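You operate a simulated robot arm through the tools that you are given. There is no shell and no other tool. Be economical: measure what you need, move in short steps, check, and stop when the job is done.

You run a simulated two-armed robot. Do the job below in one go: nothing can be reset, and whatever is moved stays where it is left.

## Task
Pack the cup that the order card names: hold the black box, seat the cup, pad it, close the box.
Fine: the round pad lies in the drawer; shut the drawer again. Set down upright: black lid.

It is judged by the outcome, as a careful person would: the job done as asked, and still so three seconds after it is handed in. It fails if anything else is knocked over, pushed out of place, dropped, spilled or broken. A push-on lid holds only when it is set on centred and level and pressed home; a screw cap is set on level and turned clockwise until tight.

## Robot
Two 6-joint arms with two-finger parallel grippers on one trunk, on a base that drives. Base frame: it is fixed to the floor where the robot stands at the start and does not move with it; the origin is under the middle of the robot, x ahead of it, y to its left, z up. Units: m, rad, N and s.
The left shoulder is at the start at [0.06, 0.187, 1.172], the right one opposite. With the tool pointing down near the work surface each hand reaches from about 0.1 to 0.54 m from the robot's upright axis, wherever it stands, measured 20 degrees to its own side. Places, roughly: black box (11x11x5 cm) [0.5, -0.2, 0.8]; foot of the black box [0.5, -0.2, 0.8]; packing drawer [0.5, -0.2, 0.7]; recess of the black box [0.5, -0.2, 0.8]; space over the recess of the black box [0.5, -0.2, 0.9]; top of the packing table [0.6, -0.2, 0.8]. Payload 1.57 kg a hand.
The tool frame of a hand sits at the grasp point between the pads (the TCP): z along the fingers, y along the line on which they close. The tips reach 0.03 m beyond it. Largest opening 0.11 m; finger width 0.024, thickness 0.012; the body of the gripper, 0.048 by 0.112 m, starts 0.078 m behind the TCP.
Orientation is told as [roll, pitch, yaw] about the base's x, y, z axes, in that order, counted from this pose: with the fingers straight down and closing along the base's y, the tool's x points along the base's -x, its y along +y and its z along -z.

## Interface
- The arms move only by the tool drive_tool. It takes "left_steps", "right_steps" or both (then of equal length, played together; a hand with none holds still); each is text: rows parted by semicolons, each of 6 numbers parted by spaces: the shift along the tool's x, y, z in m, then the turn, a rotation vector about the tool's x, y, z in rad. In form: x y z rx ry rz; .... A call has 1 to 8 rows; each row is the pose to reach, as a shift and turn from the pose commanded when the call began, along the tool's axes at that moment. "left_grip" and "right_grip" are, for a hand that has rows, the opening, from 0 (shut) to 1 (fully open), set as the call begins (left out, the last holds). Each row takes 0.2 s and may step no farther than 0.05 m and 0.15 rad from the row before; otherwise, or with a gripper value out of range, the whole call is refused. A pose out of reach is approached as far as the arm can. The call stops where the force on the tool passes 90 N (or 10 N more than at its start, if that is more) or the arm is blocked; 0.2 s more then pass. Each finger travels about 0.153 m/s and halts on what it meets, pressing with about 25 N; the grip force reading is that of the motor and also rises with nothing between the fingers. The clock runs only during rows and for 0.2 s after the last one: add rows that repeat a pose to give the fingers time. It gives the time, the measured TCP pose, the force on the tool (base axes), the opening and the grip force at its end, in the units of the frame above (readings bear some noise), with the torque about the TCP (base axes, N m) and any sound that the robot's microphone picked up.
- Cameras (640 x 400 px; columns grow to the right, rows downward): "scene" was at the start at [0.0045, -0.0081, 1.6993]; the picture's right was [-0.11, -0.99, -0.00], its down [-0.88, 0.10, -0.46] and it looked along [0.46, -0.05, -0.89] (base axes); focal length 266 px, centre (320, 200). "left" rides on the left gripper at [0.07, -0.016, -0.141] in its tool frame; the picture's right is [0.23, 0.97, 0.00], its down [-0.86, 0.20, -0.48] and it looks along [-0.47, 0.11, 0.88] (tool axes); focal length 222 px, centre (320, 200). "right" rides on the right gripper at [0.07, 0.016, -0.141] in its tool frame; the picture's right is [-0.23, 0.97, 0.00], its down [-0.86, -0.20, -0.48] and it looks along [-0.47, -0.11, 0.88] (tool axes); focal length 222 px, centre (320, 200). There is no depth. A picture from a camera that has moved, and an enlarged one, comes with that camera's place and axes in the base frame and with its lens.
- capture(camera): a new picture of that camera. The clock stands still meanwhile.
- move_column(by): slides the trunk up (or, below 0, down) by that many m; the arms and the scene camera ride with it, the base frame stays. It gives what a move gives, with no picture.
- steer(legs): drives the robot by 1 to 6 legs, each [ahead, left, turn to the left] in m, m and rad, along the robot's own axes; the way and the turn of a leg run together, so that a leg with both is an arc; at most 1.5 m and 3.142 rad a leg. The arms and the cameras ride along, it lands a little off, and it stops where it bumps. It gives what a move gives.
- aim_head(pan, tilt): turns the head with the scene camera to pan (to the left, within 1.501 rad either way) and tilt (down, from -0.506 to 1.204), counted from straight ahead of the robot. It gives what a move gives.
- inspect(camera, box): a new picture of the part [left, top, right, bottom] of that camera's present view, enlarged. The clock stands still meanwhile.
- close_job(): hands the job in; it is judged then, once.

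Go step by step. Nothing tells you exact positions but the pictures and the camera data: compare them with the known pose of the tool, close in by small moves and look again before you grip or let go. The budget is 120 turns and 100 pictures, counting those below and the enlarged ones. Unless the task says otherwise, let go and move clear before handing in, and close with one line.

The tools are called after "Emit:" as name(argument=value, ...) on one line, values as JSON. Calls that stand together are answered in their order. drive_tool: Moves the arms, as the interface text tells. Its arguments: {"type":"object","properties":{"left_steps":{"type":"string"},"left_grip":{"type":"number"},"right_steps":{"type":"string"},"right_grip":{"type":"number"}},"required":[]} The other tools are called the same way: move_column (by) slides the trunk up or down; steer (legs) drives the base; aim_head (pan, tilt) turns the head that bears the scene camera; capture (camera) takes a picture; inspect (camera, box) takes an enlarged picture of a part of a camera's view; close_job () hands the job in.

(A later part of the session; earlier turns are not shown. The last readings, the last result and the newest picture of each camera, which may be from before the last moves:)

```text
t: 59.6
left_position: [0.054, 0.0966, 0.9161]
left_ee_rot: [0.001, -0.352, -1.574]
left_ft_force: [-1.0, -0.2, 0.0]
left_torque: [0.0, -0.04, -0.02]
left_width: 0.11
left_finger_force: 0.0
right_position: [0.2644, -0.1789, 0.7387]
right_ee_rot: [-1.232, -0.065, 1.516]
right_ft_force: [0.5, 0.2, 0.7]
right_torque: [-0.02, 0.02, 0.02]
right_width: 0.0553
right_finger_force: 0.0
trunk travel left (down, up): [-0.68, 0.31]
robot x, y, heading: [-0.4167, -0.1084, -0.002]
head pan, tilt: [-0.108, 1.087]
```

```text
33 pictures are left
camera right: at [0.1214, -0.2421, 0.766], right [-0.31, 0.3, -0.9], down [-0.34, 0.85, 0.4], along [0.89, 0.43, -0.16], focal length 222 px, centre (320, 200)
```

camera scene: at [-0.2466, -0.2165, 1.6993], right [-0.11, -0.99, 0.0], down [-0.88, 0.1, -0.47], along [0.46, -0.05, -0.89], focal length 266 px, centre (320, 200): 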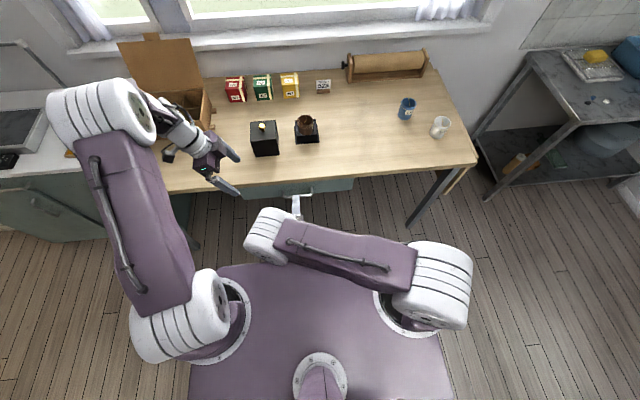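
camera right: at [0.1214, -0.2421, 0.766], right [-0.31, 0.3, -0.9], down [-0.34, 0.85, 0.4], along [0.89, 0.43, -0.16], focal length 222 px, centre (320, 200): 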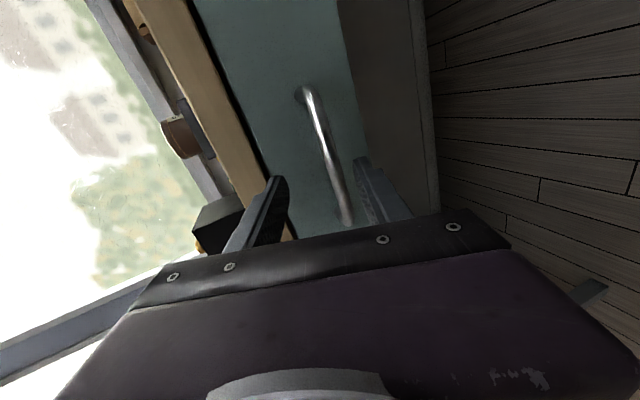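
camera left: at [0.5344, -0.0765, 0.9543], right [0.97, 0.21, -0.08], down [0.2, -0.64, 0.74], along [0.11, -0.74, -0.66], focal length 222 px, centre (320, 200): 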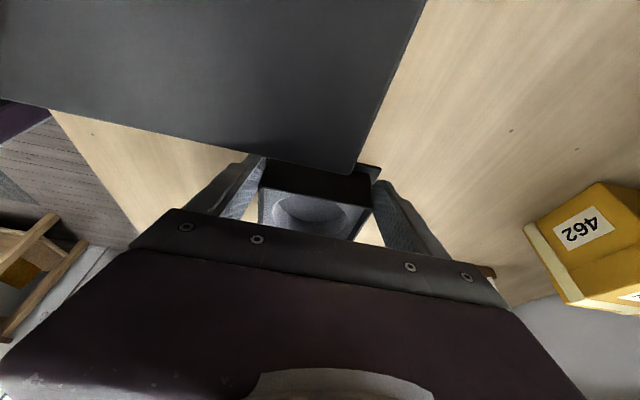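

Bar is between the fingers, about 4 cm ahead. I'll nudge in and close on it.

Emit:
drive_tool(right_steps="0 0.008 0.008 0 0 0;0 0.009 0.018 0 0 0;0 0.009 0.018 0 0 0", right_grip=0.42)

Emit:
drive_tool(right_steps="0 0 0 0 0 0;0 0 0 0 0 0;0 0 0 0 0 0", right_grip=0)

Emit:
capture(camera="right")

```text
t: 60.4
left_position: [0.0545, 0.0967, 0.914]
left_ee_rot: [-0.001, -0.352, -1.575]
left_ft_force: [-0.4, 0.5, 0.1]
left_torque: [0.01, -0.04, 0.0]
left_width: 0.1099
left_finger_force: 0.1
right_position: [0.2701, -0.1781, 0.728]
right_ee_rot: [-1.231, -0.065, 1.518]
right_ft_force: [0.7, -1.2, 0.3]
right_torque: [0.0, 0.0, 0.01]
right_width: 0.0461
right_finger_force: 0.0
right hand out of reach, approached as far as the arm can: row 2, 3
trunk travel left (down, up): [-0.68, 0.31]
robot x, y, heading: [-0.4187, -0.1079, -0.002]
head pan, tilt: [-0.108, 1.087]
```

```text
t: 61.2
left_position: [0.0557, 0.0965, 0.9137]
left_ee_rot: [-0.002, -0.353, -1.573]
left_ft_force: [-0.5, 0.2, -0.7]
left_torque: [0.02, 0.03, -0.01]
left_width: 0.1102
left_finger_force: 0.2
right_position: [0.2681, -0.1773, 0.724]
right_ee_rot: [-1.221, -0.063, 1.516]
right_ft_force: [-14.0, 2.2, -17.0]
right_torque: [-0.67, 0.54, 0.39]
right_width: 0.0136
right_finger_force: 30.4
trunk travel left (down, up): [-0.68, 0.31]
robot x, y, heading: [-0.4149, -0.1079, -0.002]
head pan, tilt: [-0.108, 1.087]
```

```text
32 pictures are left
camera right: at [0.1261, -0.2416, 0.7526], right [-0.32, 0.3, -0.9], down [-0.34, 0.85, 0.4], along [0.89, 0.43, -0.17], focal length 222 px, centre (320, 200)
```

right: 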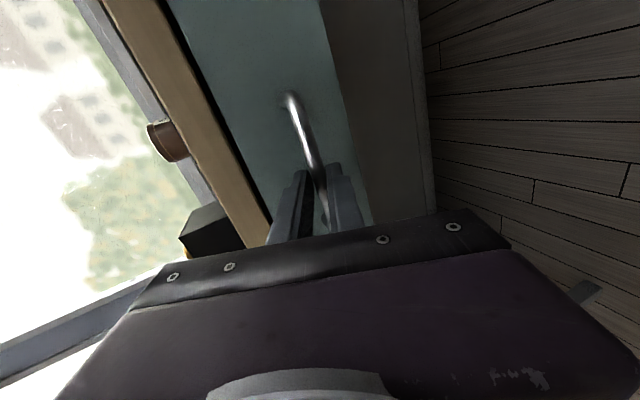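

The bar is gripped. I'll pull the drawer open by backing the base.

Emit:
steer(legs=[[-0.1, 0, 0]])

Emit:
steer(legs=[[-0.08, 0, 0]])

Emit:
capture(camera="scene")

```text
t: 62.4
left_position: [-0.0219, 0.0985, 0.9164]
left_ee_rot: [-0.002, -0.352, -1.572]
left_ft_force: [0.2, -0.9, -1.0]
left_torque: [-0.01, 0.03, 0.04]
left_width: 0.1102
left_finger_force: 0.1
right_position: [0.1922, -0.1776, 0.7245]
right_ee_rot: [-1.222, -0.063, 1.516]
right_ft_force: [0.2, -1.1, 8.5]
right_torque: [-0.63, -0.08, 0.69]
right_width: 0.0135
right_finger_force: 29.5
trunk travel left (down, up): [-0.68, 0.31]
robot x, y, heading: [-0.4915, -0.1076, -0.0]
head pan, tilt: [-0.108, 1.087]
stopped in leg 1: the robot was blocked; the commanded pose is now the measured one
```

```text
t: 63.4
left_position: [-0.0494, 0.0976, 0.9283]
left_ee_rot: [0.032, -0.35, -1.58]
left_ft_force: [0.0, 0.3, -0.1]
left_torque: [0.02, 0.05, -0.02]
left_width: 0.1099
left_finger_force: 0.1
right_position: [0.1808, -0.1774, 0.725]
right_ee_rot: [-1.244, -0.067, 1.508]
right_ft_force: [2.1, -7.4, -24.3]
right_torque: [-1.07, 0.61, -0.77]
right_width: 0.0139
right_finger_force: 29.8
trunk travel left (down, up): [-0.68, 0.31]
robot x, y, heading: [-0.4939, -0.1091, 0.001]
head pan, tilt: [-0.108, 1.087]
stopped in leg 1: the robot was blocked; the commanded pose is now the measured one
```

```text
31 pictures are left
camera scene: at [-0.4783, -0.1171, 1.5796], right [-0.11, -0.99, 0.0], down [-0.88, 0.1, -0.46], along [0.46, -0.05, -0.89], focal length 266 px, centre (320, 200)
```

scene: 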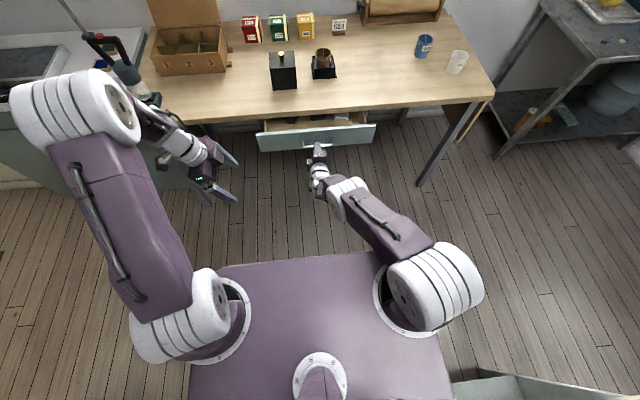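

The drawer is open about 9 cm; the base is blocked from going further back. I'll try pulling the rest with the arm.

Emit:
drive_tool(right_steps="0 -0.003 -0.015 0 0 0;0 -0.006 -0.03 0 0 0;0 -0.01 -0.045 0 0 0;0 -0.013 -0.06 0 0 0;0 -0.013 -0.06 0 0 0")

Emit:
inspect(camera="scene", box=[230, 30, 400, 190])

```text
t: 64.6
left_position: [-0.039, 0.0979, 0.9229]
left_ee_rot: [0.014, -0.35, -1.575]
left_ft_force: [-0.4, -0.1, -0.1]
left_torque: [0.0, 0.01, 0.04]
left_width: 0.1099
left_finger_force: 0.0
right_position: [0.1244, -0.1782, 0.734]
right_ee_rot: [-1.175, -0.061, 1.507]
right_ft_force: [-0.6, -2.1, -84.7]
right_torque: [-1.02, 1.88, 0.04]
right_width: 0.0295
right_finger_force: 39.2
trunk travel left (down, up): [-0.68, 0.31]
robot x, y, heading: [-0.498, -0.1077, 0.003]
head pan, tilt: [-0.108, 1.087]
```

```text
2.50 times, centred on (315, 110) of scene
camera zoom: at [-0.4618, -0.1176, 1.5798], right [-0.11, -0.99, 0.0], down [-0.89, 0.1, -0.45], along [0.44, -0.05, -0.89], focal length 666 px, centre (332, 425)
```

zoom: 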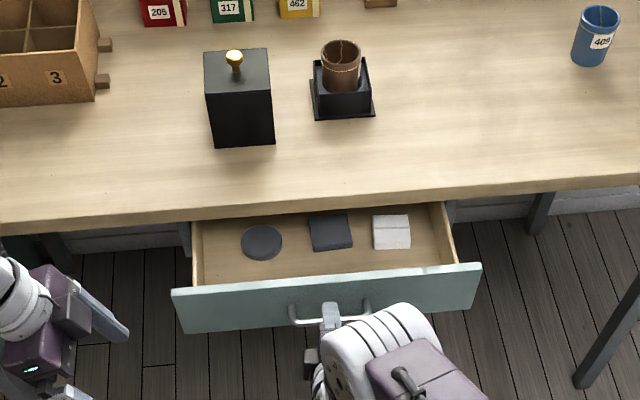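

The drawer is open far enough, with the round pad on its left side. I'll relieve the vertical load and let go of the handle.

Emit:
drive_tool(right_steps="0 0.006 0 0 0 0;0 0.009 0 0 0 0;0 0.009 0 0 0 0")

Emit:
drive_tool(right_steps="0 0 0 0 0 0;0 0 0 0 0 0;0 0 -0.03 0 0 0;0 0 -0.06 0 0 0;0 0 -0.06 0 0 0", right_grip=0.5)

```text
t: 65.4
left_position: [-0.0398, 0.0975, 0.9217]
left_ee_rot: [0.018, -0.348, -1.576]
left_ft_force: [-0.7, 0.1, 0.1]
left_torque: [0.0, 0.02, 0.06]
left_width: 0.1099
left_finger_force: 0.1
right_position: [0.1233, -0.1779, 0.7316]
right_ee_rot: [-1.198, -0.058, 1.507]
right_ft_force: [-0.3, -2.0, -80.7]
right_torque: [-1.01, 1.88, -0.07]
right_width: 0.026
right_finger_force: 37.4
trunk travel left (down, up): [-0.68, 0.31]
robot x, y, heading: [-0.4933, -0.1092, -0.001]
head pan, tilt: [-0.108, 1.087]
```

```text
t: 66.6
left_position: [-0.0492, 0.0983, 0.9268]
left_ee_rot: [0.026, -0.351, -1.581]
left_ft_force: [0.1, 0.4, -0.6]
left_torque: [0.0, 0.0, -0.01]
left_width: 0.1103
left_finger_force: 0.0
right_position: [0.0699, -0.1726, 0.7743]
right_ee_rot: [-1.257, -0.068, 1.512]
right_ft_force: [-0.2, 0.4, -0.9]
right_torque: [0.03, -0.03, 0.01]
right_width: 0.0547
right_finger_force: 0.0
trunk travel left (down, up): [-0.68, 0.31]
robot x, y, heading: [-0.4957, -0.1113, -0.0]
head pan, tilt: [-0.108, 1.087]
```

The base looks slightly pitched from pushing against something behind. I'll ease it forward and look at the drawer.

Emit:
steer(legs=[[0.03, 0, 0]])

Emit:
capture(camera="scene")

```text
t: 67.4
left_position: [-0.0273, 0.0997, 0.9276]
left_ee_rot: [0.031, -0.349, -1.581]
left_ft_force: [-0.5, -0.1, 0.5]
left_torque: [0.02, -0.04, 0.0]
left_width: 0.1099
left_finger_force: 0.0
right_position: [0.0926, -0.1729, 0.7739]
right_ee_rot: [-1.262, -0.071, 1.512]
right_ft_force: [0.2, 0.2, 0.2]
right_torque: [0.01, -0.02, -0.03]
right_width: 0.055
right_finger_force: 0.2
trunk travel left (down, up): [-0.68, 0.31]
robot x, y, heading: [-0.4737, -0.1045, -0.003]
head pan, tilt: [-0.108, 1.087]
```

```text
29 pictures are left
camera scene: at [-0.4717, -0.116, 1.5793], right [-0.11, -0.99, 0.0], down [-0.88, 0.1, -0.47], along [0.46, -0.05, -0.88], focal length 266 px, centre (320, 200)
```

scene: 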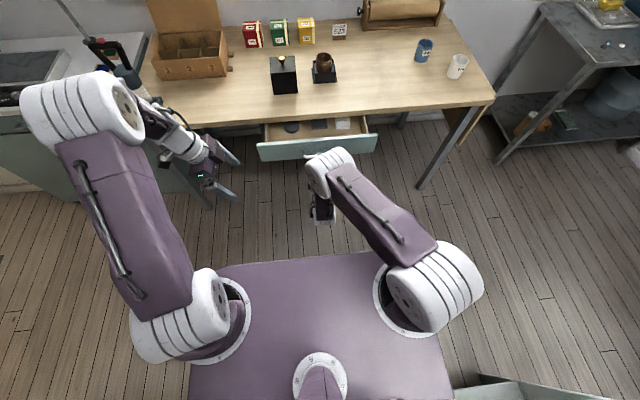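

Emit:
inspect(camera="scene", box=[250, 50, 390, 170])

```text
3.33 times, centred on (320, 110) of scene
camera zoom: at [-0.4717, -0.116, 1.5793], right [-0.11, -0.99, 0.0], down [-0.88, 0.1, -0.47], along [0.46, -0.05, -0.88], focal length 887 px, centre (320, 500)
```

zoom: 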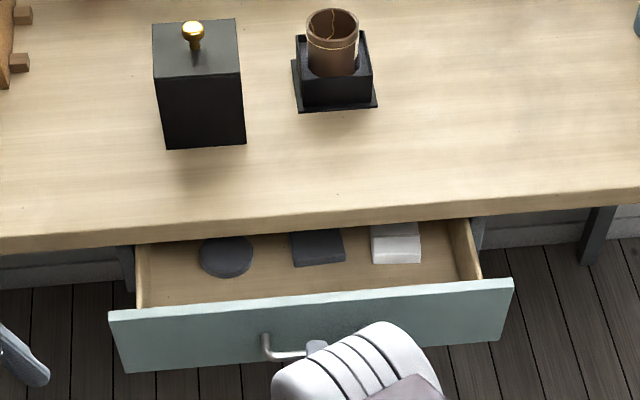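

The pad is still mostly under the tabletop (edge at x≈0.325), so the drawer must come out further. I'll re-grip the bar, now near x≈0.18, more deeply and pull with the arm.

Emit:
drive_tool(right_steps="0.0067 0.014 0.01 0 0 0;0.0067 0.0278 0.03 0 0 0;0.0067 0.0278 0.055 0 0 0;0.0067 0.0278 0.055 0 0 0")

Emit:
capture(camera="right")

```text
t: 68.4
left_position: [-0.0245, 0.0989, 0.9269]
left_ee_rot: [0.028, -0.349, -1.581]
left_ft_force: [-0.4, -0.9, -0.2]
left_torque: [0.02, -0.02, -0.01]
left_width: 0.1101
left_finger_force: 0.0
right_position: [0.1384, -0.178, 0.7293]
right_ee_rot: [-1.259, -0.068, 1.51]
right_ft_force: [0.3, 0.2, -0.3]
right_torque: [-0.02, 0.03, 0.01]
right_width: 0.0551
right_finger_force: 0.0
trunk travel left (down, up): [-0.68, 0.31]
robot x, y, heading: [-0.4704, -0.1075, -0.001]
head pan, tilt: [-0.108, 1.087]
```

```text
27 pictures are left
camera right: at [-0.0062, -0.241, 0.7525], right [-0.28, 0.31, -0.91], down [-0.34, 0.85, 0.39], along [0.9, 0.42, -0.13], focal length 222 px, centre (320, 200)
```

right: 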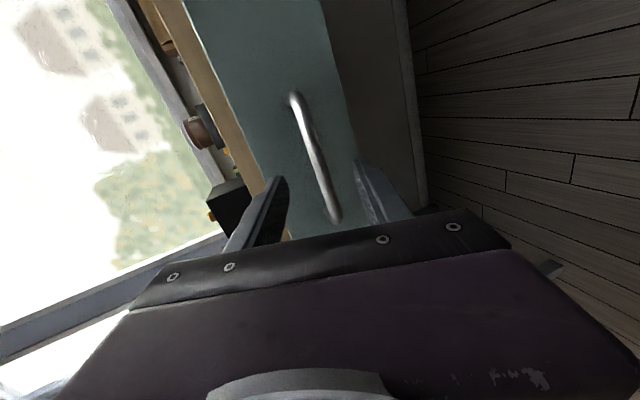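

Emit:
drive_tool(right_steps="0 0 0.012 0 0 0;0 0 0.025 0 0 0;0 0 0.025 0 0 0", right_grip=0.42)

Emit:
drive_tool(right_steps="0 0 0 0 0 0;0 0 0 0 0 0;0 0 0 0 0 0", right_grip=0)

Emit:
drive_tool(right_steps="0 -0.006 -0.02 0 0 0;0 -0.012 -0.04 0 0 0;0 -0.018 -0.06 0 0 0;0 -0.018 -0.06 0 0 0")

```text
t: 69.2
left_position: [-0.0252, 0.0992, 0.9263]
left_ee_rot: [0.029, -0.349, -1.583]
left_ft_force: [0.7, 0.4, 0.8]
left_torque: [0.0, -0.03, -0.05]
left_width: 0.1101
left_finger_force: 0.1
right_position: [0.1626, -0.1796, 0.7206]
right_ee_rot: [-1.259, -0.07, 1.511]
right_ft_force: [0.0, -0.5, -0.5]
right_torque: [0.0, 0.02, 0.0]
right_width: 0.0461
right_finger_force: 0.1
trunk travel left (down, up): [-0.68, 0.31]
robot x, y, heading: [-0.4679, -0.1125, -0.002]
head pan, tilt: [-0.108, 1.087]
```

```text
t: 70.0
left_position: [-0.0242, 0.0994, 0.9265]
left_ee_rot: [0.028, -0.349, -1.582]
left_ft_force: [-0.3, -0.5, 0.1]
left_torque: [0.02, 0.02, 0.03]
left_width: 0.11
left_finger_force: 0.0
right_position: [0.162, -0.1784, 0.7216]
right_ee_rot: [-1.257, -0.068, 1.511]
right_ft_force: [-1.0, -0.5, -3.6]
right_torque: [-0.74, 0.08, 0.4]
right_width: 0.0137
right_finger_force: 29.5
trunk travel left (down, up): [-0.68, 0.31]
robot x, y, heading: [-0.4735, -0.1081, 0.002]
head pan, tilt: [-0.108, 1.087]
```

```text
t: 71.0
left_position: [-0.0156, 0.0999, 0.9207]
left_ee_rot: [0.017, -0.351, -1.578]
left_ft_force: [0.7, 1.0, 0.5]
left_torque: [0.0, -0.02, 0.0]
left_width: 0.1104
left_finger_force: 0.0
right_position: [0.1062, -0.1804, 0.7323]
right_ee_rot: [-1.184, -0.058, 1.51]
right_ft_force: [-1.5, 13.0, -88.7]
right_torque: [-0.64, 1.07, 0.59]
right_width: 0.0334
right_finger_force: 41.0
trunk travel left (down, up): [-0.68, 0.31]
robot x, y, heading: [-0.4752, -0.1093, -0.001]
head pan, tilt: [-0.108, 1.087]
```

I compensated in the wrong vertical direction, lifting against the bar. I'll correct downward, then continue the pull level.

Emit:
drive_tool(right_steps="0 0.012 0 0 0 0;0 0.024 0 0 0 0;0 0.036 0 0 0 0;0 0.036 0 0 0 0")

```text
t: 72.0
left_position: [-0.0221, 0.0971, 0.9245]
left_ee_rot: [0.025, -0.347, -1.582]
left_ft_force: [0.4, 0.0, -0.8]
left_torque: [-0.01, 0.0, 0.01]
left_width: 0.1101
left_finger_force: 0.1
right_position: [0.101, -0.1805, 0.722]
right_ee_rot: [-1.253, -0.07, 1.504]
right_ft_force: [0.4, -11.9, -21.2]
right_torque: [-1.03, 0.41, -0.7]
right_width: 0.0135
right_finger_force: 30.4
trunk travel left (down, up): [-0.68, 0.31]
robot x, y, heading: [-0.4712, -0.1066, -0.003]
head pan, tilt: [-0.108, 1.087]
```

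Emit:
drive_tool(right_steps="0.0006 0.0035 -0.01 0 0 0;0.0012 0.007 -0.02 0 0 0;0.0018 0.0105 -0.03 0 0 0;0.0026 0.0135 -0.043 0 0 0;0.0026 0.0135 -0.043 0 0 0")

Emit:
inspect(camera="scene", box=[230, 50, 390, 190])

```text
t: 73.2
left_position: [-0.0229, 0.0969, 0.9263]
left_ee_rot: [0.027, -0.346, -1.581]
left_ft_force: [0.4, -0.2, 0.5]
left_torque: [-0.01, -0.01, 0.0]
left_width: 0.1102
left_finger_force: 0.2
right_position: [0.0556, -0.181, 0.7217]
right_ee_rot: [-1.254, -0.071, 1.505]
right_ft_force: [-0.1, -26.2, -15.7]
right_torque: [-0.93, 0.29, -0.26]
right_width: 0.0137
right_finger_force: 30.0
trunk travel left (down, up): [-0.68, 0.31]
robot x, y, heading: [-0.4723, -0.1088, -0.002]
head pan, tilt: [-0.108, 1.087]
```

```text
2.86 times, centred on (310, 120) of scene
camera zoom: at [-0.4645, -0.121, 1.5792], right [-0.11, -0.99, 0.0], down [-0.88, 0.1, -0.46], along [0.46, -0.05, -0.89], focal length 761 px, centre (349, 429)
```

zoom: 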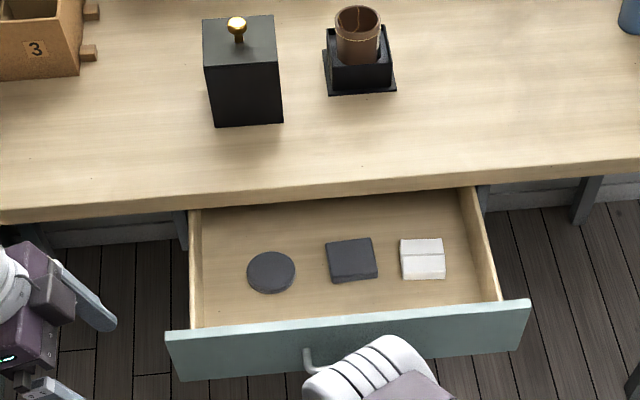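

The round pad is now clear of the tabletop at about (0.267, -0.084). I'll release the handle with the right hand and back off, while the left hand straightens up.

Emit:
drive_tool(right_steps="0 0.003 0 0 0 0;0 0.003 0 0 0 0")

Emit:
drive_tool(right_steps="0 0 0 0 0 0;0 0 0 0 0 0;0 0 -0.02 0 0 0;0 0 -0.04 0 0 0;0 0 -0.06 0 0 0;0.04 0 -0.06 0 0 0;0.08 0 -0.06 0 0 0;0.12 0 -0.06 0 0 0", right_grip=0.5, left_steps="0 0 0 0 0.12 0;0 0 0 0 0.24 0;0 0 0 0 0.35 0;0 0 0 0 0.35 0;0 0 0 0 0.35 0;0 0 0 0 0.35 0;0 0 0 0 0.35 0;0 0 0 0 0.35 0")

Emit:
drive_tool(left_steps="0 0 0 0 0 -0.145;0 0 0 0 0 -0.29;0 0 0 0 0 -0.435;0 0 0 0 0 -0.58;0 0 0 0 0 -0.725;0 0 0 0 0 -0.87;0 0 0 0 0 -1.015;0 0 0 0 0 -1.16", left_grip=0.85)

Emit:
drive_tool(left_steps="0 0 0 0 0 -0.14;0 0 0 0 0 -0.28;0 0 0 0 0 -0.42;0 0 0 0 0 -0.42")

```text
t: 73.8
left_position: [-0.0249, 0.0956, 0.9257]
left_ee_rot: [0.028, -0.344, -1.582]
left_ft_force: [-0.5, 0.6, -0.4]
left_torque: [-0.02, 0.0, 0.02]
left_width: 0.1097
left_finger_force: 0.0
right_position: [0.0538, -0.1802, 0.7201]
right_ee_rot: [-1.261, -0.074, 1.505]
right_ft_force: [1.2, -28.4, -0.7]
right_torque: [-0.91, -0.01, -0.29]
right_width: 0.0141
right_finger_force: 29.9
trunk travel left (down, up): [-0.68, 0.31]
robot x, y, heading: [-0.4699, -0.1072, -0.0]
head pan, tilt: [-0.108, 1.087]
```

```text
t: 75.6
left_position: [-0.0249, 0.0985, 0.9271]
left_ee_rot: [0.026, -0.171, -1.576]
left_ft_force: [0.3, -0.1, 0.4]
left_torque: [0.01, 0.0, -0.01]
left_width: 0.1098
left_finger_force: 0.1
left hand out of reach, approached as far as the arm can: row 2, 3, 4, 5, 6, 7, 8
right_position: [-0.0165, -0.2633, 0.731]
right_ee_rot: [-1.26, -0.064, 1.504]
right_ft_force: [1.7, -0.4, -0.7]
right_torque: [0.0, 0.0, -0.02]
right_width: 0.055
right_finger_force: 0.0
right hand out of reach, approached as far as the arm can: row 8
trunk travel left (down, up): [-0.68, 0.31]
robot x, y, heading: [-0.4729, -0.1065, 0.002]
head pan, tilt: [-0.108, 1.087]
```

```text
t: 77.4
left_position: [-0.0245, 0.0994, 0.9262]
left_ee_rot: [-0.145, -0.091, -0.406]
left_ft_force: [-0.1, -0.2, -0.2]
left_torque: [0.01, -0.02, 0.0]
left_width: 0.0934
left_finger_force: 0.0
right_position: [-0.0157, -0.2642, 0.7319]
right_ee_rot: [-1.26, -0.069, 1.503]
right_ft_force: [-0.4, -0.6, -0.3]
right_torque: [-0.01, -0.02, 0.01]
right_width: 0.0552
right_finger_force: 0.1
trunk travel left (down, up): [-0.68, 0.31]
robot x, y, heading: [-0.4709, -0.1065, -0.002]
head pan, tilt: [-0.108, 1.087]
```

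```text
t: 78.4
left_position: [-0.0242, 0.098, 0.9258]
left_ee_rot: [-0.169, -0.026, 0.01]
left_ft_force: [0.7, -0.5, 0.1]
left_torque: [0.05, -0.01, -0.02]
left_width: 0.0937
left_finger_force: 0.2
right_position: [-0.0152, -0.264, 0.7314]
right_ee_rot: [-1.259, -0.065, 1.506]
right_ft_force: [0.4, 0.6, -0.3]
right_torque: [-0.01, 0.04, -0.02]
right_width: 0.0551
right_finger_force: 0.1
trunk travel left (down, up): [-0.68, 0.31]
robot x, y, heading: [-0.4719, -0.1072, 0.007]
head pan, tilt: [-0.108, 1.087]
```

I'll raise the trunk back and lift the right hand clear, level the left hand, then drive forward for the pad.

Emit:
move_column(by=0.12)

Emit:
drive_tool(right_steps="0 -0.04 0 0 0 0;0 -0.08 0 0 0 0;0 -0.12 0 0 0 0;0 -0.15 -0.01 0 0 0;0 -0.15 -0.03 0 0 0", left_steps="0 0 -0.02 -0.085 0.013 0;0 0 -0.04 -0.169 0.026 0;0 0 -0.04 -0.169 0.026 0;0 0 -0.04 -0.169 0.026 0;0 0 -0.04 -0.169 0.026 0")

Emit:
steer(legs=[[0.23, -0.09, 0]])

Emit:
capture(camera="scene")

```text
t: 79.9
left_position: [-0.0244, 0.0986, 1.0451]
left_ee_rot: [-0.17, -0.026, 0.009]
left_ft_force: [0.2, 0.1, 0.1]
left_torque: [0.02, 0.03, 0.01]
left_width: 0.0935
left_finger_force: 0.2
right_position: [-0.016, -0.2638, 0.852]
right_ee_rot: [-1.26, -0.066, 1.505]
right_ft_force: [0.2, -0.1, 0.9]
right_torque: [-0.01, -0.01, 0.01]
right_width: 0.0551
right_finger_force: 0.1
trunk travel left (down, up): [-0.8, 0.19]
robot x, y, heading: [-0.4692, -0.1075, -0.002]
head pan, tilt: [-0.108, 1.087]
```

```text
t: 81.1
left_position: [-0.0344, 0.0985, 1.0457]
left_ee_rot: [-0.155, -0.034, 0.01]
left_ft_force: [-0.3, 0.2, 0.0]
left_torque: [0.0, -0.01, -0.02]
left_width: 0.0935
left_finger_force: 0.1
left hand out of reach, approached as far as the arm can: row 1, 2, 3, 4, 5
right_position: [-0.0026, -0.2636, 1.0037]
right_ee_rot: [-1.261, -0.066, 1.501]
right_ft_force: [-0.7, 0.7, 0.6]
right_torque: [0.01, 0.03, -0.01]
right_width: 0.0551
right_finger_force: 0.1
right hand out of reach, approached as far as the arm can: row 1, 2, 3, 4, 5
trunk travel left (down, up): [-0.8, 0.19]
robot x, y, heading: [-0.4697, -0.1055, -0.002]
head pan, tilt: [-0.108, 1.087]
```

```text
t: 82.9
left_position: [0.1961, 0.0092, 1.0464]
left_ee_rot: [-0.154, -0.034, 0.011]
left_ft_force: [-0.1, -0.5, 0.2]
left_torque: [0.02, -0.01, 0.03]
left_width: 0.0936
left_finger_force: 0.0
right_position: [0.2273, -0.3537, 1.0036]
right_ee_rot: [-1.261, -0.065, 1.501]
right_ft_force: [0.2, 0.1, 0.4]
right_torque: [0.01, 0.01, -0.01]
right_width: 0.0553
right_finger_force: 0.2
trunk travel left (down, up): [-0.8, 0.19]
robot x, y, heading: [-0.2429, -0.1948, 0.005]
head pan, tilt: [-0.108, 1.087]
```

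```text
25 pictures are left
camera scene: at [-0.2374, -0.2051, 1.6993], right [-0.11, -0.99, 0.0], down [-0.88, 0.09, -0.47], along [0.46, -0.05, -0.89], focal length 266 px, centre (320, 200)
```

scene: 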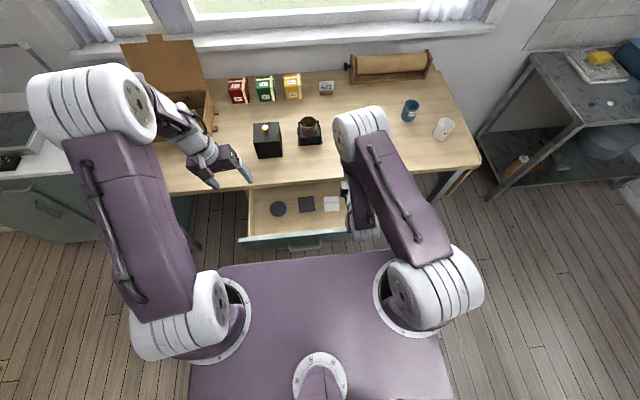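

The pad is at about (0.264, -0.083). I'll level the left hand and move above it.

Emit:
drive_tool(left_steps="-0.02 -0.025 0 -0.077 0.017 0;-0.045 -0.05 0 -0.154 0.034 0;-0.068 -0.075 0 -0.154 0.034 0;-0.068 -0.095 0.02 -0.154 0.034 0;-0.068 -0.095 0.06 -0.154 0.034 0;-0.068 -0.095 0.06 -0.154 0.034 0")

Emit:
capture(camera="left")

```text
t: 84.3
left_position: [0.218, -0.0845, 0.9814]
left_ee_rot: [-0.126, -0.04, 0.014]
left_ft_force: [0.4, -0.2, 0.1]
left_torque: [0.03, -0.01, 0.04]
left_width: 0.0933
left_finger_force: 0.0
left hand out of reach, approached as far as the arm can: row 1, 2, 3, 4, 5, 6
right_position: [0.2284, -0.3526, 1.0034]
right_ee_rot: [-1.261, -0.066, 1.5]
right_ft_force: [0.7, 1.1, -0.9]
right_torque: [0.03, 0.01, 0.01]
right_width: 0.0549
right_finger_force: 0.1
trunk travel left (down, up): [-0.8, 0.19]
robot x, y, heading: [-0.2406, -0.198, 0.002]
head pan, tilt: [-0.108, 1.087]
```

```text
24 pictures are left
camera left: at [0.1433, -0.083, 1.1205], right [-0.24, 0.96, -0.13], down [0.83, 0.27, 0.48], along [0.5, 0.0, -0.87], focal length 222 px, centre (320, 200)
```

left: 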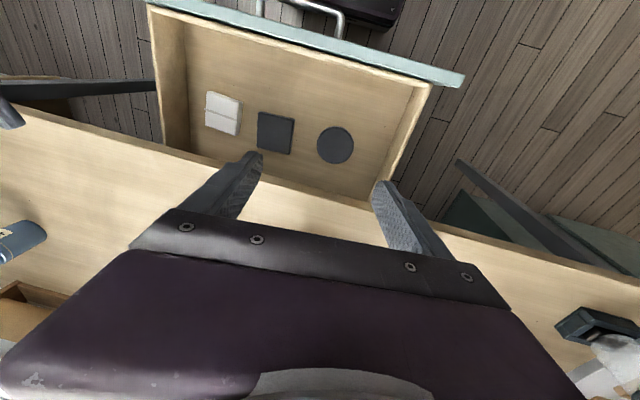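

The left arm is at its limit here; I'll edge the base forward 6 cm while bringing the hand nearer to the body, then level it.

Emit:
steer(legs=[[0.06, 0, 0]])

Emit:
drive_tool(left_steps="0.02 0 0 -0.06 0.02 0;0.03 0 0 -0.126 0.04 -0.01;0.03 0 0 -0.126 0.04 -0.014;0.03 0 0 -0.126 0.04 -0.014")

```text
t: 85.3
left_position: [0.274, -0.0829, 0.9838]
left_ee_rot: [-0.13, -0.042, 0.014]
left_ft_force: [-0.3, -0.3, 0.3]
left_torque: [-0.04, -0.01, 0.02]
left_width: 0.0935
left_finger_force: 0.2
right_position: [0.2838, -0.3519, 1.0069]
right_ee_rot: [-1.264, -0.067, 1.502]
right_ft_force: [0.6, 0.9, 0.3]
right_torque: [0.0, -0.02, 0.01]
right_width: 0.0549
right_finger_force: 0.0
trunk travel left (down, up): [-0.8, 0.19]
robot x, y, heading: [-0.1797, -0.1966, 0.001]
head pan, tilt: [-0.108, 1.087]
```

```text
t: 86.3
left_position: [0.2606, -0.0812, 0.978]
left_ee_rot: [-0.114, -0.037, 0.014]
left_ft_force: [-0.2, -0.3, 0.1]
left_torque: [-0.03, 0.0, 0.01]
left_width: 0.0936
left_finger_force: 0.0
left hand out of reach, approached as far as the arm can: row 1, 2, 3, 4
right_position: [0.2853, -0.3525, 1.0044]
right_ee_rot: [-1.261, -0.068, 1.501]
right_ft_force: [-0.4, 0.4, -0.2]
right_torque: [0.01, 0.02, -0.02]
right_width: 0.0552
right_finger_force: 0.1
trunk travel left (down, up): [-0.8, 0.19]
robot x, y, heading: [-0.18, -0.198, -0.001]
head pan, tilt: [-0.108, 1.087]
```

Emit:
drive_tool(left_steps="0 0 0.03 -0.03 0.01 0;0 0 0.06 -0.06 0.02 0;0 0 0.09 -0.09 0.03 -0.014;0 0 0.12 -0.114 0.037 -0.014;0 0 0.12 -0.114 0.037 -0.014")

Emit:
capture(camera="scene")

Emit:
capture(camera="left")

```text
t: 87.5
left_position: [0.2432, -0.0691, 0.8531]
left_ee_rot: [-0.051, -0.015, 0.017]
left_ft_force: [-0.3, 0.8, -0.9]
left_torque: [0.0, -0.01, 0.02]
left_width: 0.0935
left_finger_force: 0.1
left hand out of reach, approached as far as the arm can: row 1, 2, 3, 4, 5
right_position: [0.2873, -0.3524, 1.0038]
right_ee_rot: [-1.261, -0.064, 1.499]
right_ft_force: [0.0, -0.8, -0.7]
right_torque: [0.01, -0.02, 0.0]
right_width: 0.055
right_finger_force: 0.0
trunk travel left (down, up): [-0.8, 0.19]
robot x, y, heading: [-0.179, -0.1991, 0.0]
head pan, tilt: [-0.108, 1.087]
```

```text
23 pictures are left
camera scene: at [-0.1768, -0.2059, 1.6993], right [-0.11, -0.99, 0.0], down [-0.88, 0.09, -0.47], along [0.46, -0.05, -0.89], focal length 266 px, centre (320, 200)
```

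scene: 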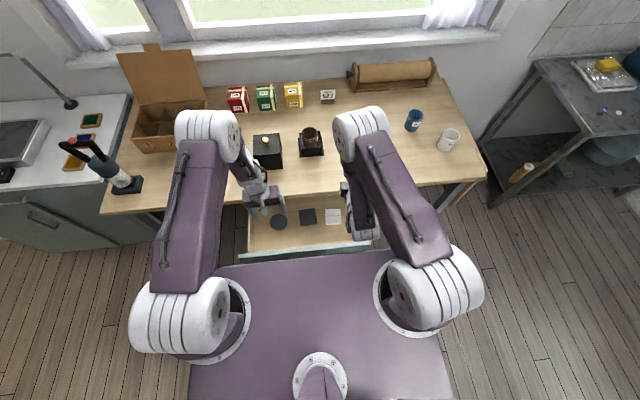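

```text
22 pictures are left
camera left: at [0.1717, -0.0789, 0.9926], right [-0.24, 0.97, -0.06], down [0.84, 0.24, 0.48], along [0.48, 0.07, -0.87], focal length 222 px, centre (320, 200)
```

left: 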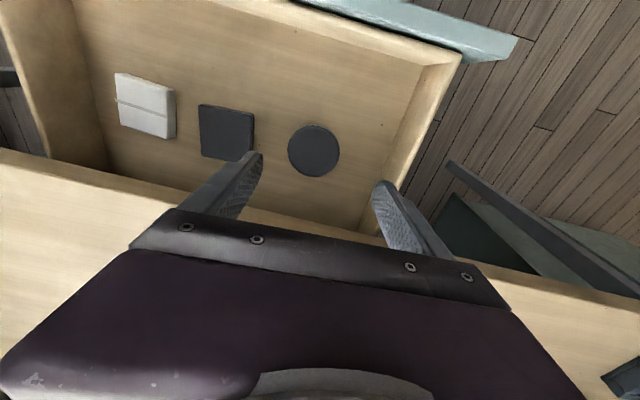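

The limit eases lower down. The pad is at (0.262, -0.083). I'll level out, centre over it, and descend part way.

Emit:
drive_tool(left_steps="-0.01 -0.007 0.02 -0.025 0.008 -0.008;-0.019 -0.014 0.04 -0.051 0.015 -0.017;-0.019 -0.014 0.06 -0.051 0.015 -0.017;-0.019 -0.014 0.09 -0.051 0.015 -0.017;-0.019 -0.014 0.09 -0.051 0.015 -0.017")

Emit:
capture(camera="left")

```text
t: 88.7
left_position: [0.2665, -0.0723, 0.7763]
left_ee_rot: [-0.062, -0.104, 0.033]
left_ft_force: [-0.2, -0.6, -0.8]
left_torque: [0.01, 0.04, 0.0]
left_width: 0.0936
left_finger_force: 0.0
left hand out of reach, approached as far as the arm can: row 1, 2, 3, 4
right_position: [0.2875, -0.3523, 1.0051]
right_ee_rot: [-1.259, -0.066, 1.502]
right_ft_force: [-0.3, 0.2, 0.5]
right_torque: [-0.02, 0.03, -0.01]
right_width: 0.055
right_finger_force: 0.1
trunk travel left (down, up): [-0.8, 0.19]
robot x, y, heading: [-0.1777, -0.1964, -0.005]
head pan, tilt: [-0.108, 1.087]
```

```text
21 pictures are left
camera left: at [0.1841, -0.082, 0.9094], right [-0.25, 0.96, -0.08], down [0.79, 0.25, 0.55], along [0.55, 0.07, -0.83], focal length 222 px, centre (320, 200)
```

left: 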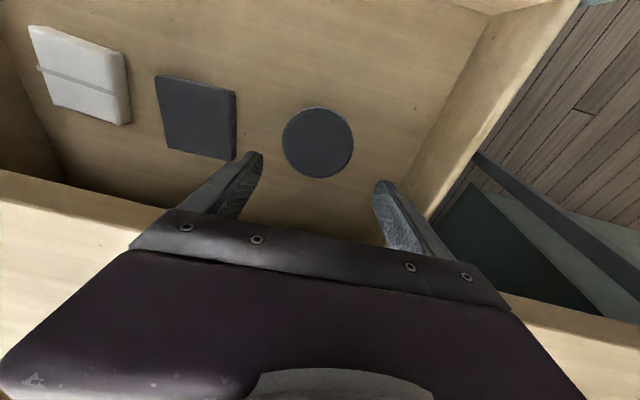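

Emit:
drive_tool(left_steps="0 0 -0.045 0 0 0;0 0 -0.09 0 0 0;0 0 -0.12 0 0 0")

Emit:
move_column(by=-0.12)

Emit:
drive_tool(left_steps="0 0 0 -0.03 0.05 -0.015;0 -0.005 0.0 -0.06 0.1 -0.03;0 -0.01 0.0 -0.06 0.1 -0.03;0 -0.01 0.0 -0.06 0.1 -0.03")

```text
t: 89.5
left_position: [0.2413, -0.0653, 0.8741]
left_ee_rot: [-0.056, -0.016, 0.027]
left_ft_force: [0.5, -0.4, -0.9]
left_torque: [-0.02, 0.0, 0.02]
left_width: 0.0935
left_finger_force: 0.0
left hand out of reach, approached as far as the arm can: row 1, 2, 3
right_position: [0.2884, -0.3522, 1.0039]
right_ee_rot: [-1.261, -0.066, 1.502]
right_ft_force: [0.3, 1.2, 0.3]
right_torque: [-0.02, 0.02, -0.01]
right_width: 0.0553
right_finger_force: 0.0
trunk travel left (down, up): [-0.8, 0.19]
robot x, y, heading: [-0.1821, -0.1952, -0.002]
head pan, tilt: [-0.108, 1.087]
```

```text
t: 91.0
left_position: [0.2416, -0.0651, 0.7541]
left_ee_rot: [-0.056, -0.018, 0.029]
left_ft_force: [0.9, -0.4, -0.3]
left_torque: [-0.01, -0.01, 0.0]
left_width: 0.0931
left_finger_force: 0.0
right_position: [0.2866, -0.3529, 0.8845]
right_ee_rot: [-1.259, -0.065, 1.501]
right_ft_force: [0.4, 0.1, -0.7]
right_torque: [0.01, -0.02, 0.01]
right_width: 0.0551
right_finger_force: 0.0
trunk travel left (down, up): [-0.68, 0.31]
robot x, y, heading: [-0.1783, -0.1982, 0.003]
head pan, tilt: [-0.108, 1.087]
```

```text
t: 92.0
left_position: [0.2347, -0.0691, 0.7481]
left_ee_rot: [-0.093, -0.016, 0.048]
left_ft_force: [0.2, -0.6, 0.1]
left_torque: [0.02, 0.03, 0.05]
left_width: 0.0933
left_finger_force: 0.1
left hand out of reach, approached as far as the arm can: row 1, 2, 3, 4
right_position: [0.2875, -0.3525, 0.8836]
right_ee_rot: [-1.26, -0.065, 1.501]
right_ft_force: [-0.1, 0.1, 0.4]
right_torque: [-0.01, 0.01, 0.0]
right_width: 0.0548
right_finger_force: 0.0
trunk travel left (down, up): [-0.68, 0.31]
robot x, y, heading: [-0.1777, -0.2, -0.004]
head pan, tilt: [-0.108, 1.087]
```

The left wrist is sitting at a joint limit. I'll test whether a different yaw frees the levelling.

Emit:
drive_tool(left_steps="0 0 -0.02 0 0 0.13;0 0 -0.03 0 0 0.26;0 0 -0.03 0 0 0.40;0 0 -0.03 -0.09 0.04 0.40;0 0 -0.03 -0.09 0.04 0.40")

```text
t: 93.2
left_position: [0.1369, -0.1609, 0.7591]
left_ee_rot: [-0.033, 0.1, -0.342]
left_ft_force: [0.0, 0.2, -0.3]
left_torque: [0.03, 0.01, 0.02]
left_width: 0.0932
left_finger_force: 0.1
left hand out of reach, approached as far as the arm can: row 1, 2, 3, 4, 5
right_position: [0.2878, -0.3523, 0.8842]
right_ee_rot: [-1.259, -0.067, 1.5]
right_ft_force: [0.2, -0.5, -0.2]
right_torque: [-0.01, 0.01, 0.0]
right_width: 0.0551
right_finger_force: 0.1
trunk travel left (down, up): [-0.68, 0.31]
robot x, y, heading: [-0.1814, -0.194, 0.001]
head pan, tilt: [-0.108, 1.087]
```

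Emit:
drive_tool(left_steps="0 0 -0.04 0 0 0;0 0 -0.08 0 0 0;-0.03 0.03 -0.12 0 -0.05 -0.12;-0.05 0.05 -0.14 0.0 -0.1 -0.25;-0.06 0.06 -0.15 0.03 -0.1 -0.38;-0.06 0.06 -0.15 0.03 -0.1 -0.51;-0.06 0.06 -0.15 0.03 -0.1 -0.64;-0.06 0.06 -0.15 0.03 -0.1 -0.64")

```text
refused: row 3 steps farther than a row can; nothing moved
```

Emit:
drive_tool(left_steps="0 0 -0.04 0 0 0;0 0 -0.08 0 0 0;-0.02 0.02 -0.10 0 -0.03 -0.1;-0.04 0.04 -0.12 0.0 -0.06 -0.22;-0.06 0.06 -0.14 0.02 -0.09 -0.34;-0.06 0.06 -0.15 0.03 -0.1 -0.46;-0.06 0.06 -0.15 0.03 -0.1 -0.60;-0.06 0.06 -0.15 0.03 -0.1 -0.64")

Emit:
capture(camera="scene")

```text
t: 95.0
left_position: [0.209, 0.0118, 0.8824]
left_ee_rot: [-0.095, -0.001, 0.27]
left_ft_force: [1.1, 0.0, 0.0]
left_torque: [-0.04, 0.0, -0.01]
left_width: 0.0936
left_finger_force: 0.0
left hand out of reach, approached as far as the arm can: row 1, 2, 3, 4, 5, 6, 7, 8
right_position: [0.2878, -0.3521, 0.8839]
right_ee_rot: [-1.26, -0.065, 1.503]
right_ft_force: [0.0, -0.9, 0.3]
right_torque: [0.0, -0.01, 0.01]
right_width: 0.055
right_finger_force: 0.0
trunk travel left (down, up): [-0.68, 0.31]
robot x, y, heading: [-0.1839, -0.1992, -0.001]
head pan, tilt: [-0.108, 1.087]
```

```text
20 pictures are left
camera scene: at [-0.1764, -0.2051, 1.5793], right [-0.11, -0.99, 0.0], down [-0.88, 0.09, -0.47], along [0.46, -0.05, -0.89], focal length 266 px, centre (320, 200)
```

scene: 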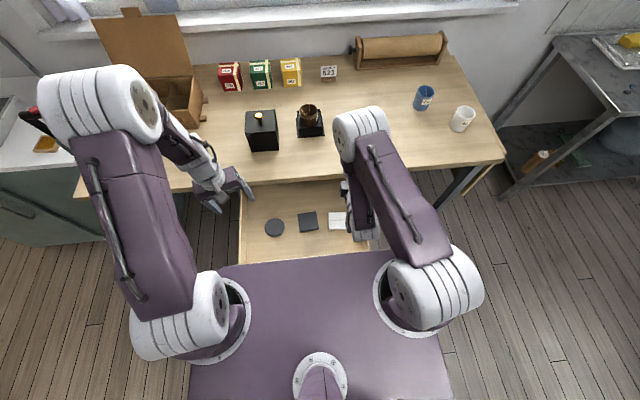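

The arm's solution seems pinned in an awkward wrist branch. I'll unwind it the way it was originally wound: lean the hand back first, level the roll there, then straighten.

Emit:
drive_tool(left_steps="0.02 0 -0.02 0 -0.14 0;0.04 0 -0.04 0 -0.28 0;0.05 0 -0.05 0 -0.4 0;0.05 0 -0.05 0 -0.4 0;0.05 0 -0.05 0 -0.4 0")

Emit:
drive_tool(left_steps="0 0 0 -0.05 0 0;0 0 0 -0.1 0 0;0 0 0 -0.1 0.1 0.1;0 0 0 -0.1 0.2 0.2;0 0 0 -0.1 0.3 0.27;0 0 0 -0.1 0.4 0.27;0 0 0 -0.1 0.4 0.27")

```text
t: 96.2
left_position: [0.1974, 0.0036, 0.9326]
left_ee_rot: [-0.103, -0.399, 0.307]
left_ft_force: [-0.4, 0.6, 0.4]
left_torque: [0.01, 0.01, 0.03]
left_width: 0.0935
left_finger_force: 0.1
left hand out of reach, approached as far as the arm can: row 2, 3, 4, 5
right_position: [0.2885, -0.3518, 0.8831]
right_ee_rot: [-1.26, -0.064, 1.502]
right_ft_force: [-0.9, 0.7, -0.3]
right_torque: [0.02, 0.03, -0.03]
right_width: 0.0552
right_finger_force: 0.0
trunk travel left (down, up): [-0.68, 0.31]
robot x, y, heading: [-0.1784, -0.1993, 0.003]
head pan, tilt: [-0.108, 1.087]
```

```text
t: 97.8
left_position: [0.1829, 0.0038, 0.9159]
left_ee_rot: [0.091, -0.044, 0.023]
left_ft_force: [0.3, -0.2, 0.3]
left_torque: [0.0, -0.01, 0.0]
left_width: 0.0935
left_finger_force: 0.0
left hand out of reach, approached as far as the arm can: row 4, 5, 6, 7
right_position: [0.2884, -0.3516, 0.8828]
right_ee_rot: [-1.261, -0.067, 1.502]
right_ft_force: [0.8, 0.4, 0.4]
right_torque: [-0.01, 0.01, -0.01]
right_width: 0.0553
right_finger_force: 0.1
trunk travel left (down, up): [-0.68, 0.31]
robot x, y, heading: [-0.1756, -0.1965, 0.006]
head pan, tilt: [-0.108, 1.087]
```

Emit:
drive_tool(left_steps="0 0 0 0.045 0.02 0;0 0 0 0.091 0.044 0;-0.03 -0.02 0 0.091 0.044 0;-0.05 -0.05 0 0.091 0.044 0;-0.07 -0.08 0 0.091 0.044 0;-0.079 -0.087 0 0.091 0.044 0.0;-0.079 -0.087 0 0.091 0.044 0")

```text
t: 99.4
left_position: [0.2278, -0.0662, 0.8815]
left_ee_rot: [0.078, -0.077, 0.024]
left_ft_force: [-0.2, 0.2, 1.0]
left_torque: [0.0, 0.0, -0.02]
left_width: 0.0937
left_finger_force: 0.0
left hand out of reach, approached as far as the arm can: row 2, 3, 4, 5, 6, 7
right_position: [0.2868, -0.3516, 0.8839]
right_ee_rot: [-1.26, -0.064, 1.501]
right_ft_force: [0.2, 0.2, 0.2]
right_torque: [0.01, -0.02, -0.03]
right_width: 0.0547
right_finger_force: 0.0
trunk travel left (down, up): [-0.68, 0.31]
robot x, y, heading: [-0.1774, -0.2017, 0.0]
head pan, tilt: [-0.108, 1.087]
```

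Precise left-hand control isn't available in this branch, so I'll use the right hand for the pad. Restore the trunk, move the left hand aside, and straighten the right hand.

Emit:
move_column(by=0.12)

Emit:
drive_tool(right_steps="0 0 0 -0.15 0 0;0 0 0 -0.3 0 0;0 0 0 -0.45 0 0;0 0 0 -0.6 0 0;0 0 0 -0.75 0 0;0 0 0 -0.9 0 0;0 0 0 -1.05 0 0;0 0 0 -1.2 0 0", left_steps="0 0.03 0 0 0 0;0 0.06 0 0 0 0;0 0.09 0 0 0 0;0 0.12 0 0 0 0;0 0.15 0 0 0 0;0 0.18 0 0 0 0;0 0.2 0 0 0 0;0 0.2 0 0 0 0")

Emit:
drive_tool(right_steps="0 0 0 -0.06 -0.07 0;0 0 0 -0.06 -0.07 0.14;0 0 0 -0.06 -0.07 0.28;0 0 0 -0.06 -0.07 0.42;0 0 0 -0.06 -0.07 0.56;0 0 0 -0.06 -0.07 0.7")

```text
t: 100.9
left_position: [0.2282, -0.0692, 1.0012]
left_ee_rot: [0.079, -0.075, 0.025]
left_ft_force: [-0.5, -1.0, -0.3]
left_torque: [-0.01, 0.01, -0.02]
left_width: 0.0937
left_finger_force: 0.0
right_position: [0.2877, -0.3522, 1.0034]
right_ee_rot: [-1.261, -0.067, 1.5]
right_ft_force: [0.6, -0.3, -0.8]
right_torque: [0.0, -0.04, 0.0]
right_width: 0.0551
right_finger_force: 0.0
trunk travel left (down, up): [-0.8, 0.19]
robot x, y, heading: [-0.1851, -0.1957, -0.002]
head pan, tilt: [-0.108, 1.087]
```

```text
t: 102.7
left_position: [0.2288, 0.0718, 1.011]
left_ee_rot: [0.099, -0.082, 0.033]
left_ft_force: [0.2, -0.7, 0.4]
left_torque: [0.04, 0.0, 0.0]
left_width: 0.0935
left_finger_force: 0.0
left hand out of reach, approached as far as the arm can: row 4, 5, 6, 7, 8
right_position: [0.2705, -0.3564, 0.9897]
right_ee_rot: [-0.074, -0.109, 1.506]
right_ft_force: [0.4, -0.4, 0.4]
right_torque: [0.0, 0.0, -0.04]
right_width: 0.055
right_finger_force: 0.1
right hand out of reach, approached as far as the arm can: row 1, 2, 3, 4, 5, 6, 7, 8
trunk travel left (down, up): [-0.8, 0.19]
robot x, y, heading: [-0.1816, -0.2003, 0.003]
head pan, tilt: [-0.108, 1.087]
```

```text
t: 104.1
left_position: [0.2288, 0.0709, 1.0122]
left_ee_rot: [0.099, -0.078, 0.035]
left_ft_force: [0.2, -1.4, 0.0]
left_torque: [0.0, 0.01, 0.02]
left_width: 0.0937
left_finger_force: 0.1
right_position: [0.2698, -0.3576, 0.9902]
right_ee_rot: [0.075, -0.133, 0.797]
right_ft_force: [1.6, -0.2, 0.2]
right_torque: [0.01, -0.02, 0.01]
right_width: 0.055
right_finger_force: 0.1
trunk travel left (down, up): [-0.8, 0.19]
robot x, y, heading: [-0.178, -0.1963, 0.005]
head pan, tilt: [-0.108, 1.087]
```

Emit:
drive_tool(right_steps="0 0 0 0.04 0.07 0;0 0 0 0.075 0.133 0;0 0 0 0.075 0.133 0")

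Emit:
drive_tool(right_steps="0 0 0 0 0 0.14;0 0 0 0 0 0.28;0 0 0 0 0 0.42;0 0 0 0 0 0.56;0 0 0 0 0 0.7;0 0 0 0 0 0.797;0 0 0 0 0 0.797", right_grip=0.85)

```text
t: 104.9
left_position: [0.2296, 0.0713, 1.0128]
left_ee_rot: [0.099, -0.08, 0.032]
left_ft_force: [0.2, 0.1, -1.4]
left_torque: [-0.01, 0.02, -0.01]
left_width: 0.0935
left_finger_force: 0.2
right_position: [0.2659, -0.3565, 0.9863]
right_ee_rot: [0.059, -0.11, 0.799]
right_ft_force: [-0.2, 0.3, 0.2]
right_torque: [-0.01, -0.01, 0.0]
right_width: 0.0551
right_finger_force: 0.1
right hand out of reach, approached as far as the arm can: row 1, 2, 3
trunk travel left (down, up): [-0.8, 0.19]
robot x, y, heading: [-0.1781, -0.2014, 0.001]
head pan, tilt: [-0.108, 1.087]
```

```text
t: 106.5
left_position: [0.2301, 0.0717, 1.0119]
left_ee_rot: [0.099, -0.079, 0.034]
left_ft_force: [0.3, 0.3, -0.2]
left_torque: [-0.01, 0.0, 0.02]
left_width: 0.0932
left_finger_force: 0.1
right_position: [0.265, -0.3565, 0.9873]
right_ee_rot: [0.119, -0.035, 0.002]
right_ft_force: [-1.1, -0.5, -0.4]
right_torque: [0.01, -0.03, 0.01]
right_width: 0.0936
right_finger_force: 0.0
trunk travel left (down, up): [-0.8, 0.19]
robot x, y, heading: [-0.1767, -0.1976, 0.003]
head pan, tilt: [-0.108, 1.087]
```

Both hands show a similar residual tilt. I'll take the right hand up and out toward its original start pose, where it was level, to let the arm unwind.

Emit:
drive_tool(right_steps="0.02 -0.02 -0.035 0.02 0 0;0.04 -0.04 -0.07 0.04 0.01 0;0.06 -0.06 -0.10 0.06 0.02 0;0.08 -0.09 -0.13 0.08 0.03 0;0.1 -0.12 -0.16 0.1 0.035 0;0.12 -0.15 -0.19 0.119 0.035 0;0.14 -0.18 -0.22 0.119 0.035 0;0.155 -0.2 -0.26 0.119 0.035 0", left_steps="0 0.0 -0.03 0.0 0 0;0 0.0 -0.06 0.02 0.02 0;0 0 -0.09 0.04 0.04 0;0 -0.02 -0.12 0.06 0.06 0;0 -0.05 -0.15 0.08 0.08 0;0 -0.08 -0.18 0.1 0.08 0;0 -0.1 -0.2 0.1 0.08 0;0 -0.12 -0.22 0.1 0.08 0")

```text
t: 108.3
left_position: [0.2061, 0.0574, 1.1787]
left_ee_rot: [0.219, -0.043, -0.002]
left_ft_force: [0.6, 0.4, -0.3]
left_torque: [0.0, -0.02, -0.03]
left_width: 0.0933
left_finger_force: 0.0
left hand out of reach, approached as far as the arm can: row 1, 2, 3, 4, 5, 6, 7, 8
right_position: [0.091, -0.577, 1.1577]
right_ee_rot: [0.082, -0.182, 0.001]
right_ft_force: [0.0, 0.7, -0.3]
right_torque: [-0.02, -0.01, -0.01]
right_width: 0.0935
right_finger_force: 0.1
right hand out of reach, approached as far as the arm can: row 1, 2, 3, 4, 5, 6, 7, 8
trunk travel left (down, up): [-0.8, 0.19]
robot x, y, heading: [-0.185, -0.1969, -0.001]
head pan, tilt: [-0.108, 1.087]
```

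Emit:
capture(camera="scene")

```text
19 pictures are left
camera scene: at [-0.1785, -0.2049, 1.6993], right [-0.11, -0.99, 0.0], down [-0.88, 0.09, -0.47], along [0.46, -0.05, -0.88], focal length 266 px, centre (320, 200)
```

scene: 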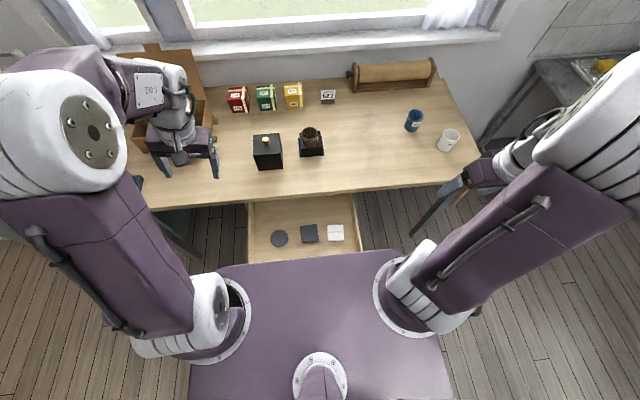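

Emit:
drive_tool(left_steps="-0.02 -0.03 0 0.05 0.01 0;-0.04 -0.06 0 0.1 0.02 0;-0.06 -0.09 0.02 0.15 0.03 0;-0.08 -0.12 0.04 0.2 0.04 0;-0.09 -0.15 0.05 0.219 0.04 0;-0.09 -0.17 0.05 0.219 0.04 0;-0.09 -0.17 0.05 0.219 0.04 0", right_steps="-0.03 0.02 0.03 0.04 0.05 0;-0.06 0.04 0.06 0.08 0.1 0;-0.09 0.06 0.08 0.08 0.15 0;-0.12 0.08 0.1 0.08 0.182 0;-0.15 0.1 0.12 0.08 0.182 0;-0.17 0.13 0.14 0.08 0.182 0;-0.17 0.13 0.14 0.08 0.182 0")

```text
t: 109.9
left_position: [0.2566, -0.0929, 1.0517]
left_ee_rot: [0.124, -0.102, -0.002]
left_ft_force: [0.2, 0.3, -0.5]
left_torque: [-0.02, 0.0, -0.03]
left_width: 0.0935
left_finger_force: 0.1
left hand out of reach, approached as far as the arm can: row 1, 2, 3, 4, 5, 6, 7
right_position: [0.2398, -0.4343, 1.02]
right_ee_rot: [0.105, -0.072, 0.003]
right_ft_force: [-0.9, 0.5, 0.5]
right_torque: [0.02, -0.01, -0.02]
right_width: 0.0935
right_finger_force: 0.0
right hand out of reach, approached as far as the arm can: row 1, 2, 3, 4, 5, 6, 7
trunk travel left (down, up): [-0.8, 0.19]
robot x, y, heading: [-0.1803, -0.1976, -0.0]
head pan, tilt: [-0.108, 1.087]
```

Level error shrinks near the drawer's height, so I'll simply proceed with the left hand, which is nearly over the pad, correcting from measured poses as it descends.

Emit:
drive_tool(left_steps="0 0 0.045 0.03 0.02 0;0 0 0.09 0.06 0.04 0;0 0 0.13 0.09 0.06 0;0 0 0.17 0.12 0.08 0;0 0 0.2 0.124 0.1 0;0 0 0.22 0.124 0.1 0;0 0 0.22 0.124 0.1 0")

```text
t: 111.5
left_position: [0.2697, -0.0625, 0.8387]
left_ee_rot: [0.038, -0.077, 0.003]
left_ft_force: [-0.6, 0.4, -0.3]
left_torque: [0.04, 0.0, 0.0]
left_width: 0.0935
left_finger_force: 0.0
left hand out of reach, approached as far as the arm can: row 2, 3, 4, 5, 6, 7
right_position: [0.2407, -0.435, 1.0204]
right_ee_rot: [0.104, -0.072, 0.002]
right_ft_force: [-0.3, 0.3, 0.2]
right_torque: [-0.01, 0.0, 0.02]
right_width: 0.0935
right_finger_force: 0.0
trunk travel left (down, up): [-0.8, 0.19]
robot x, y, heading: [-0.1819, -0.1958, 0.002]
head pan, tilt: [-0.108, 1.087]
```

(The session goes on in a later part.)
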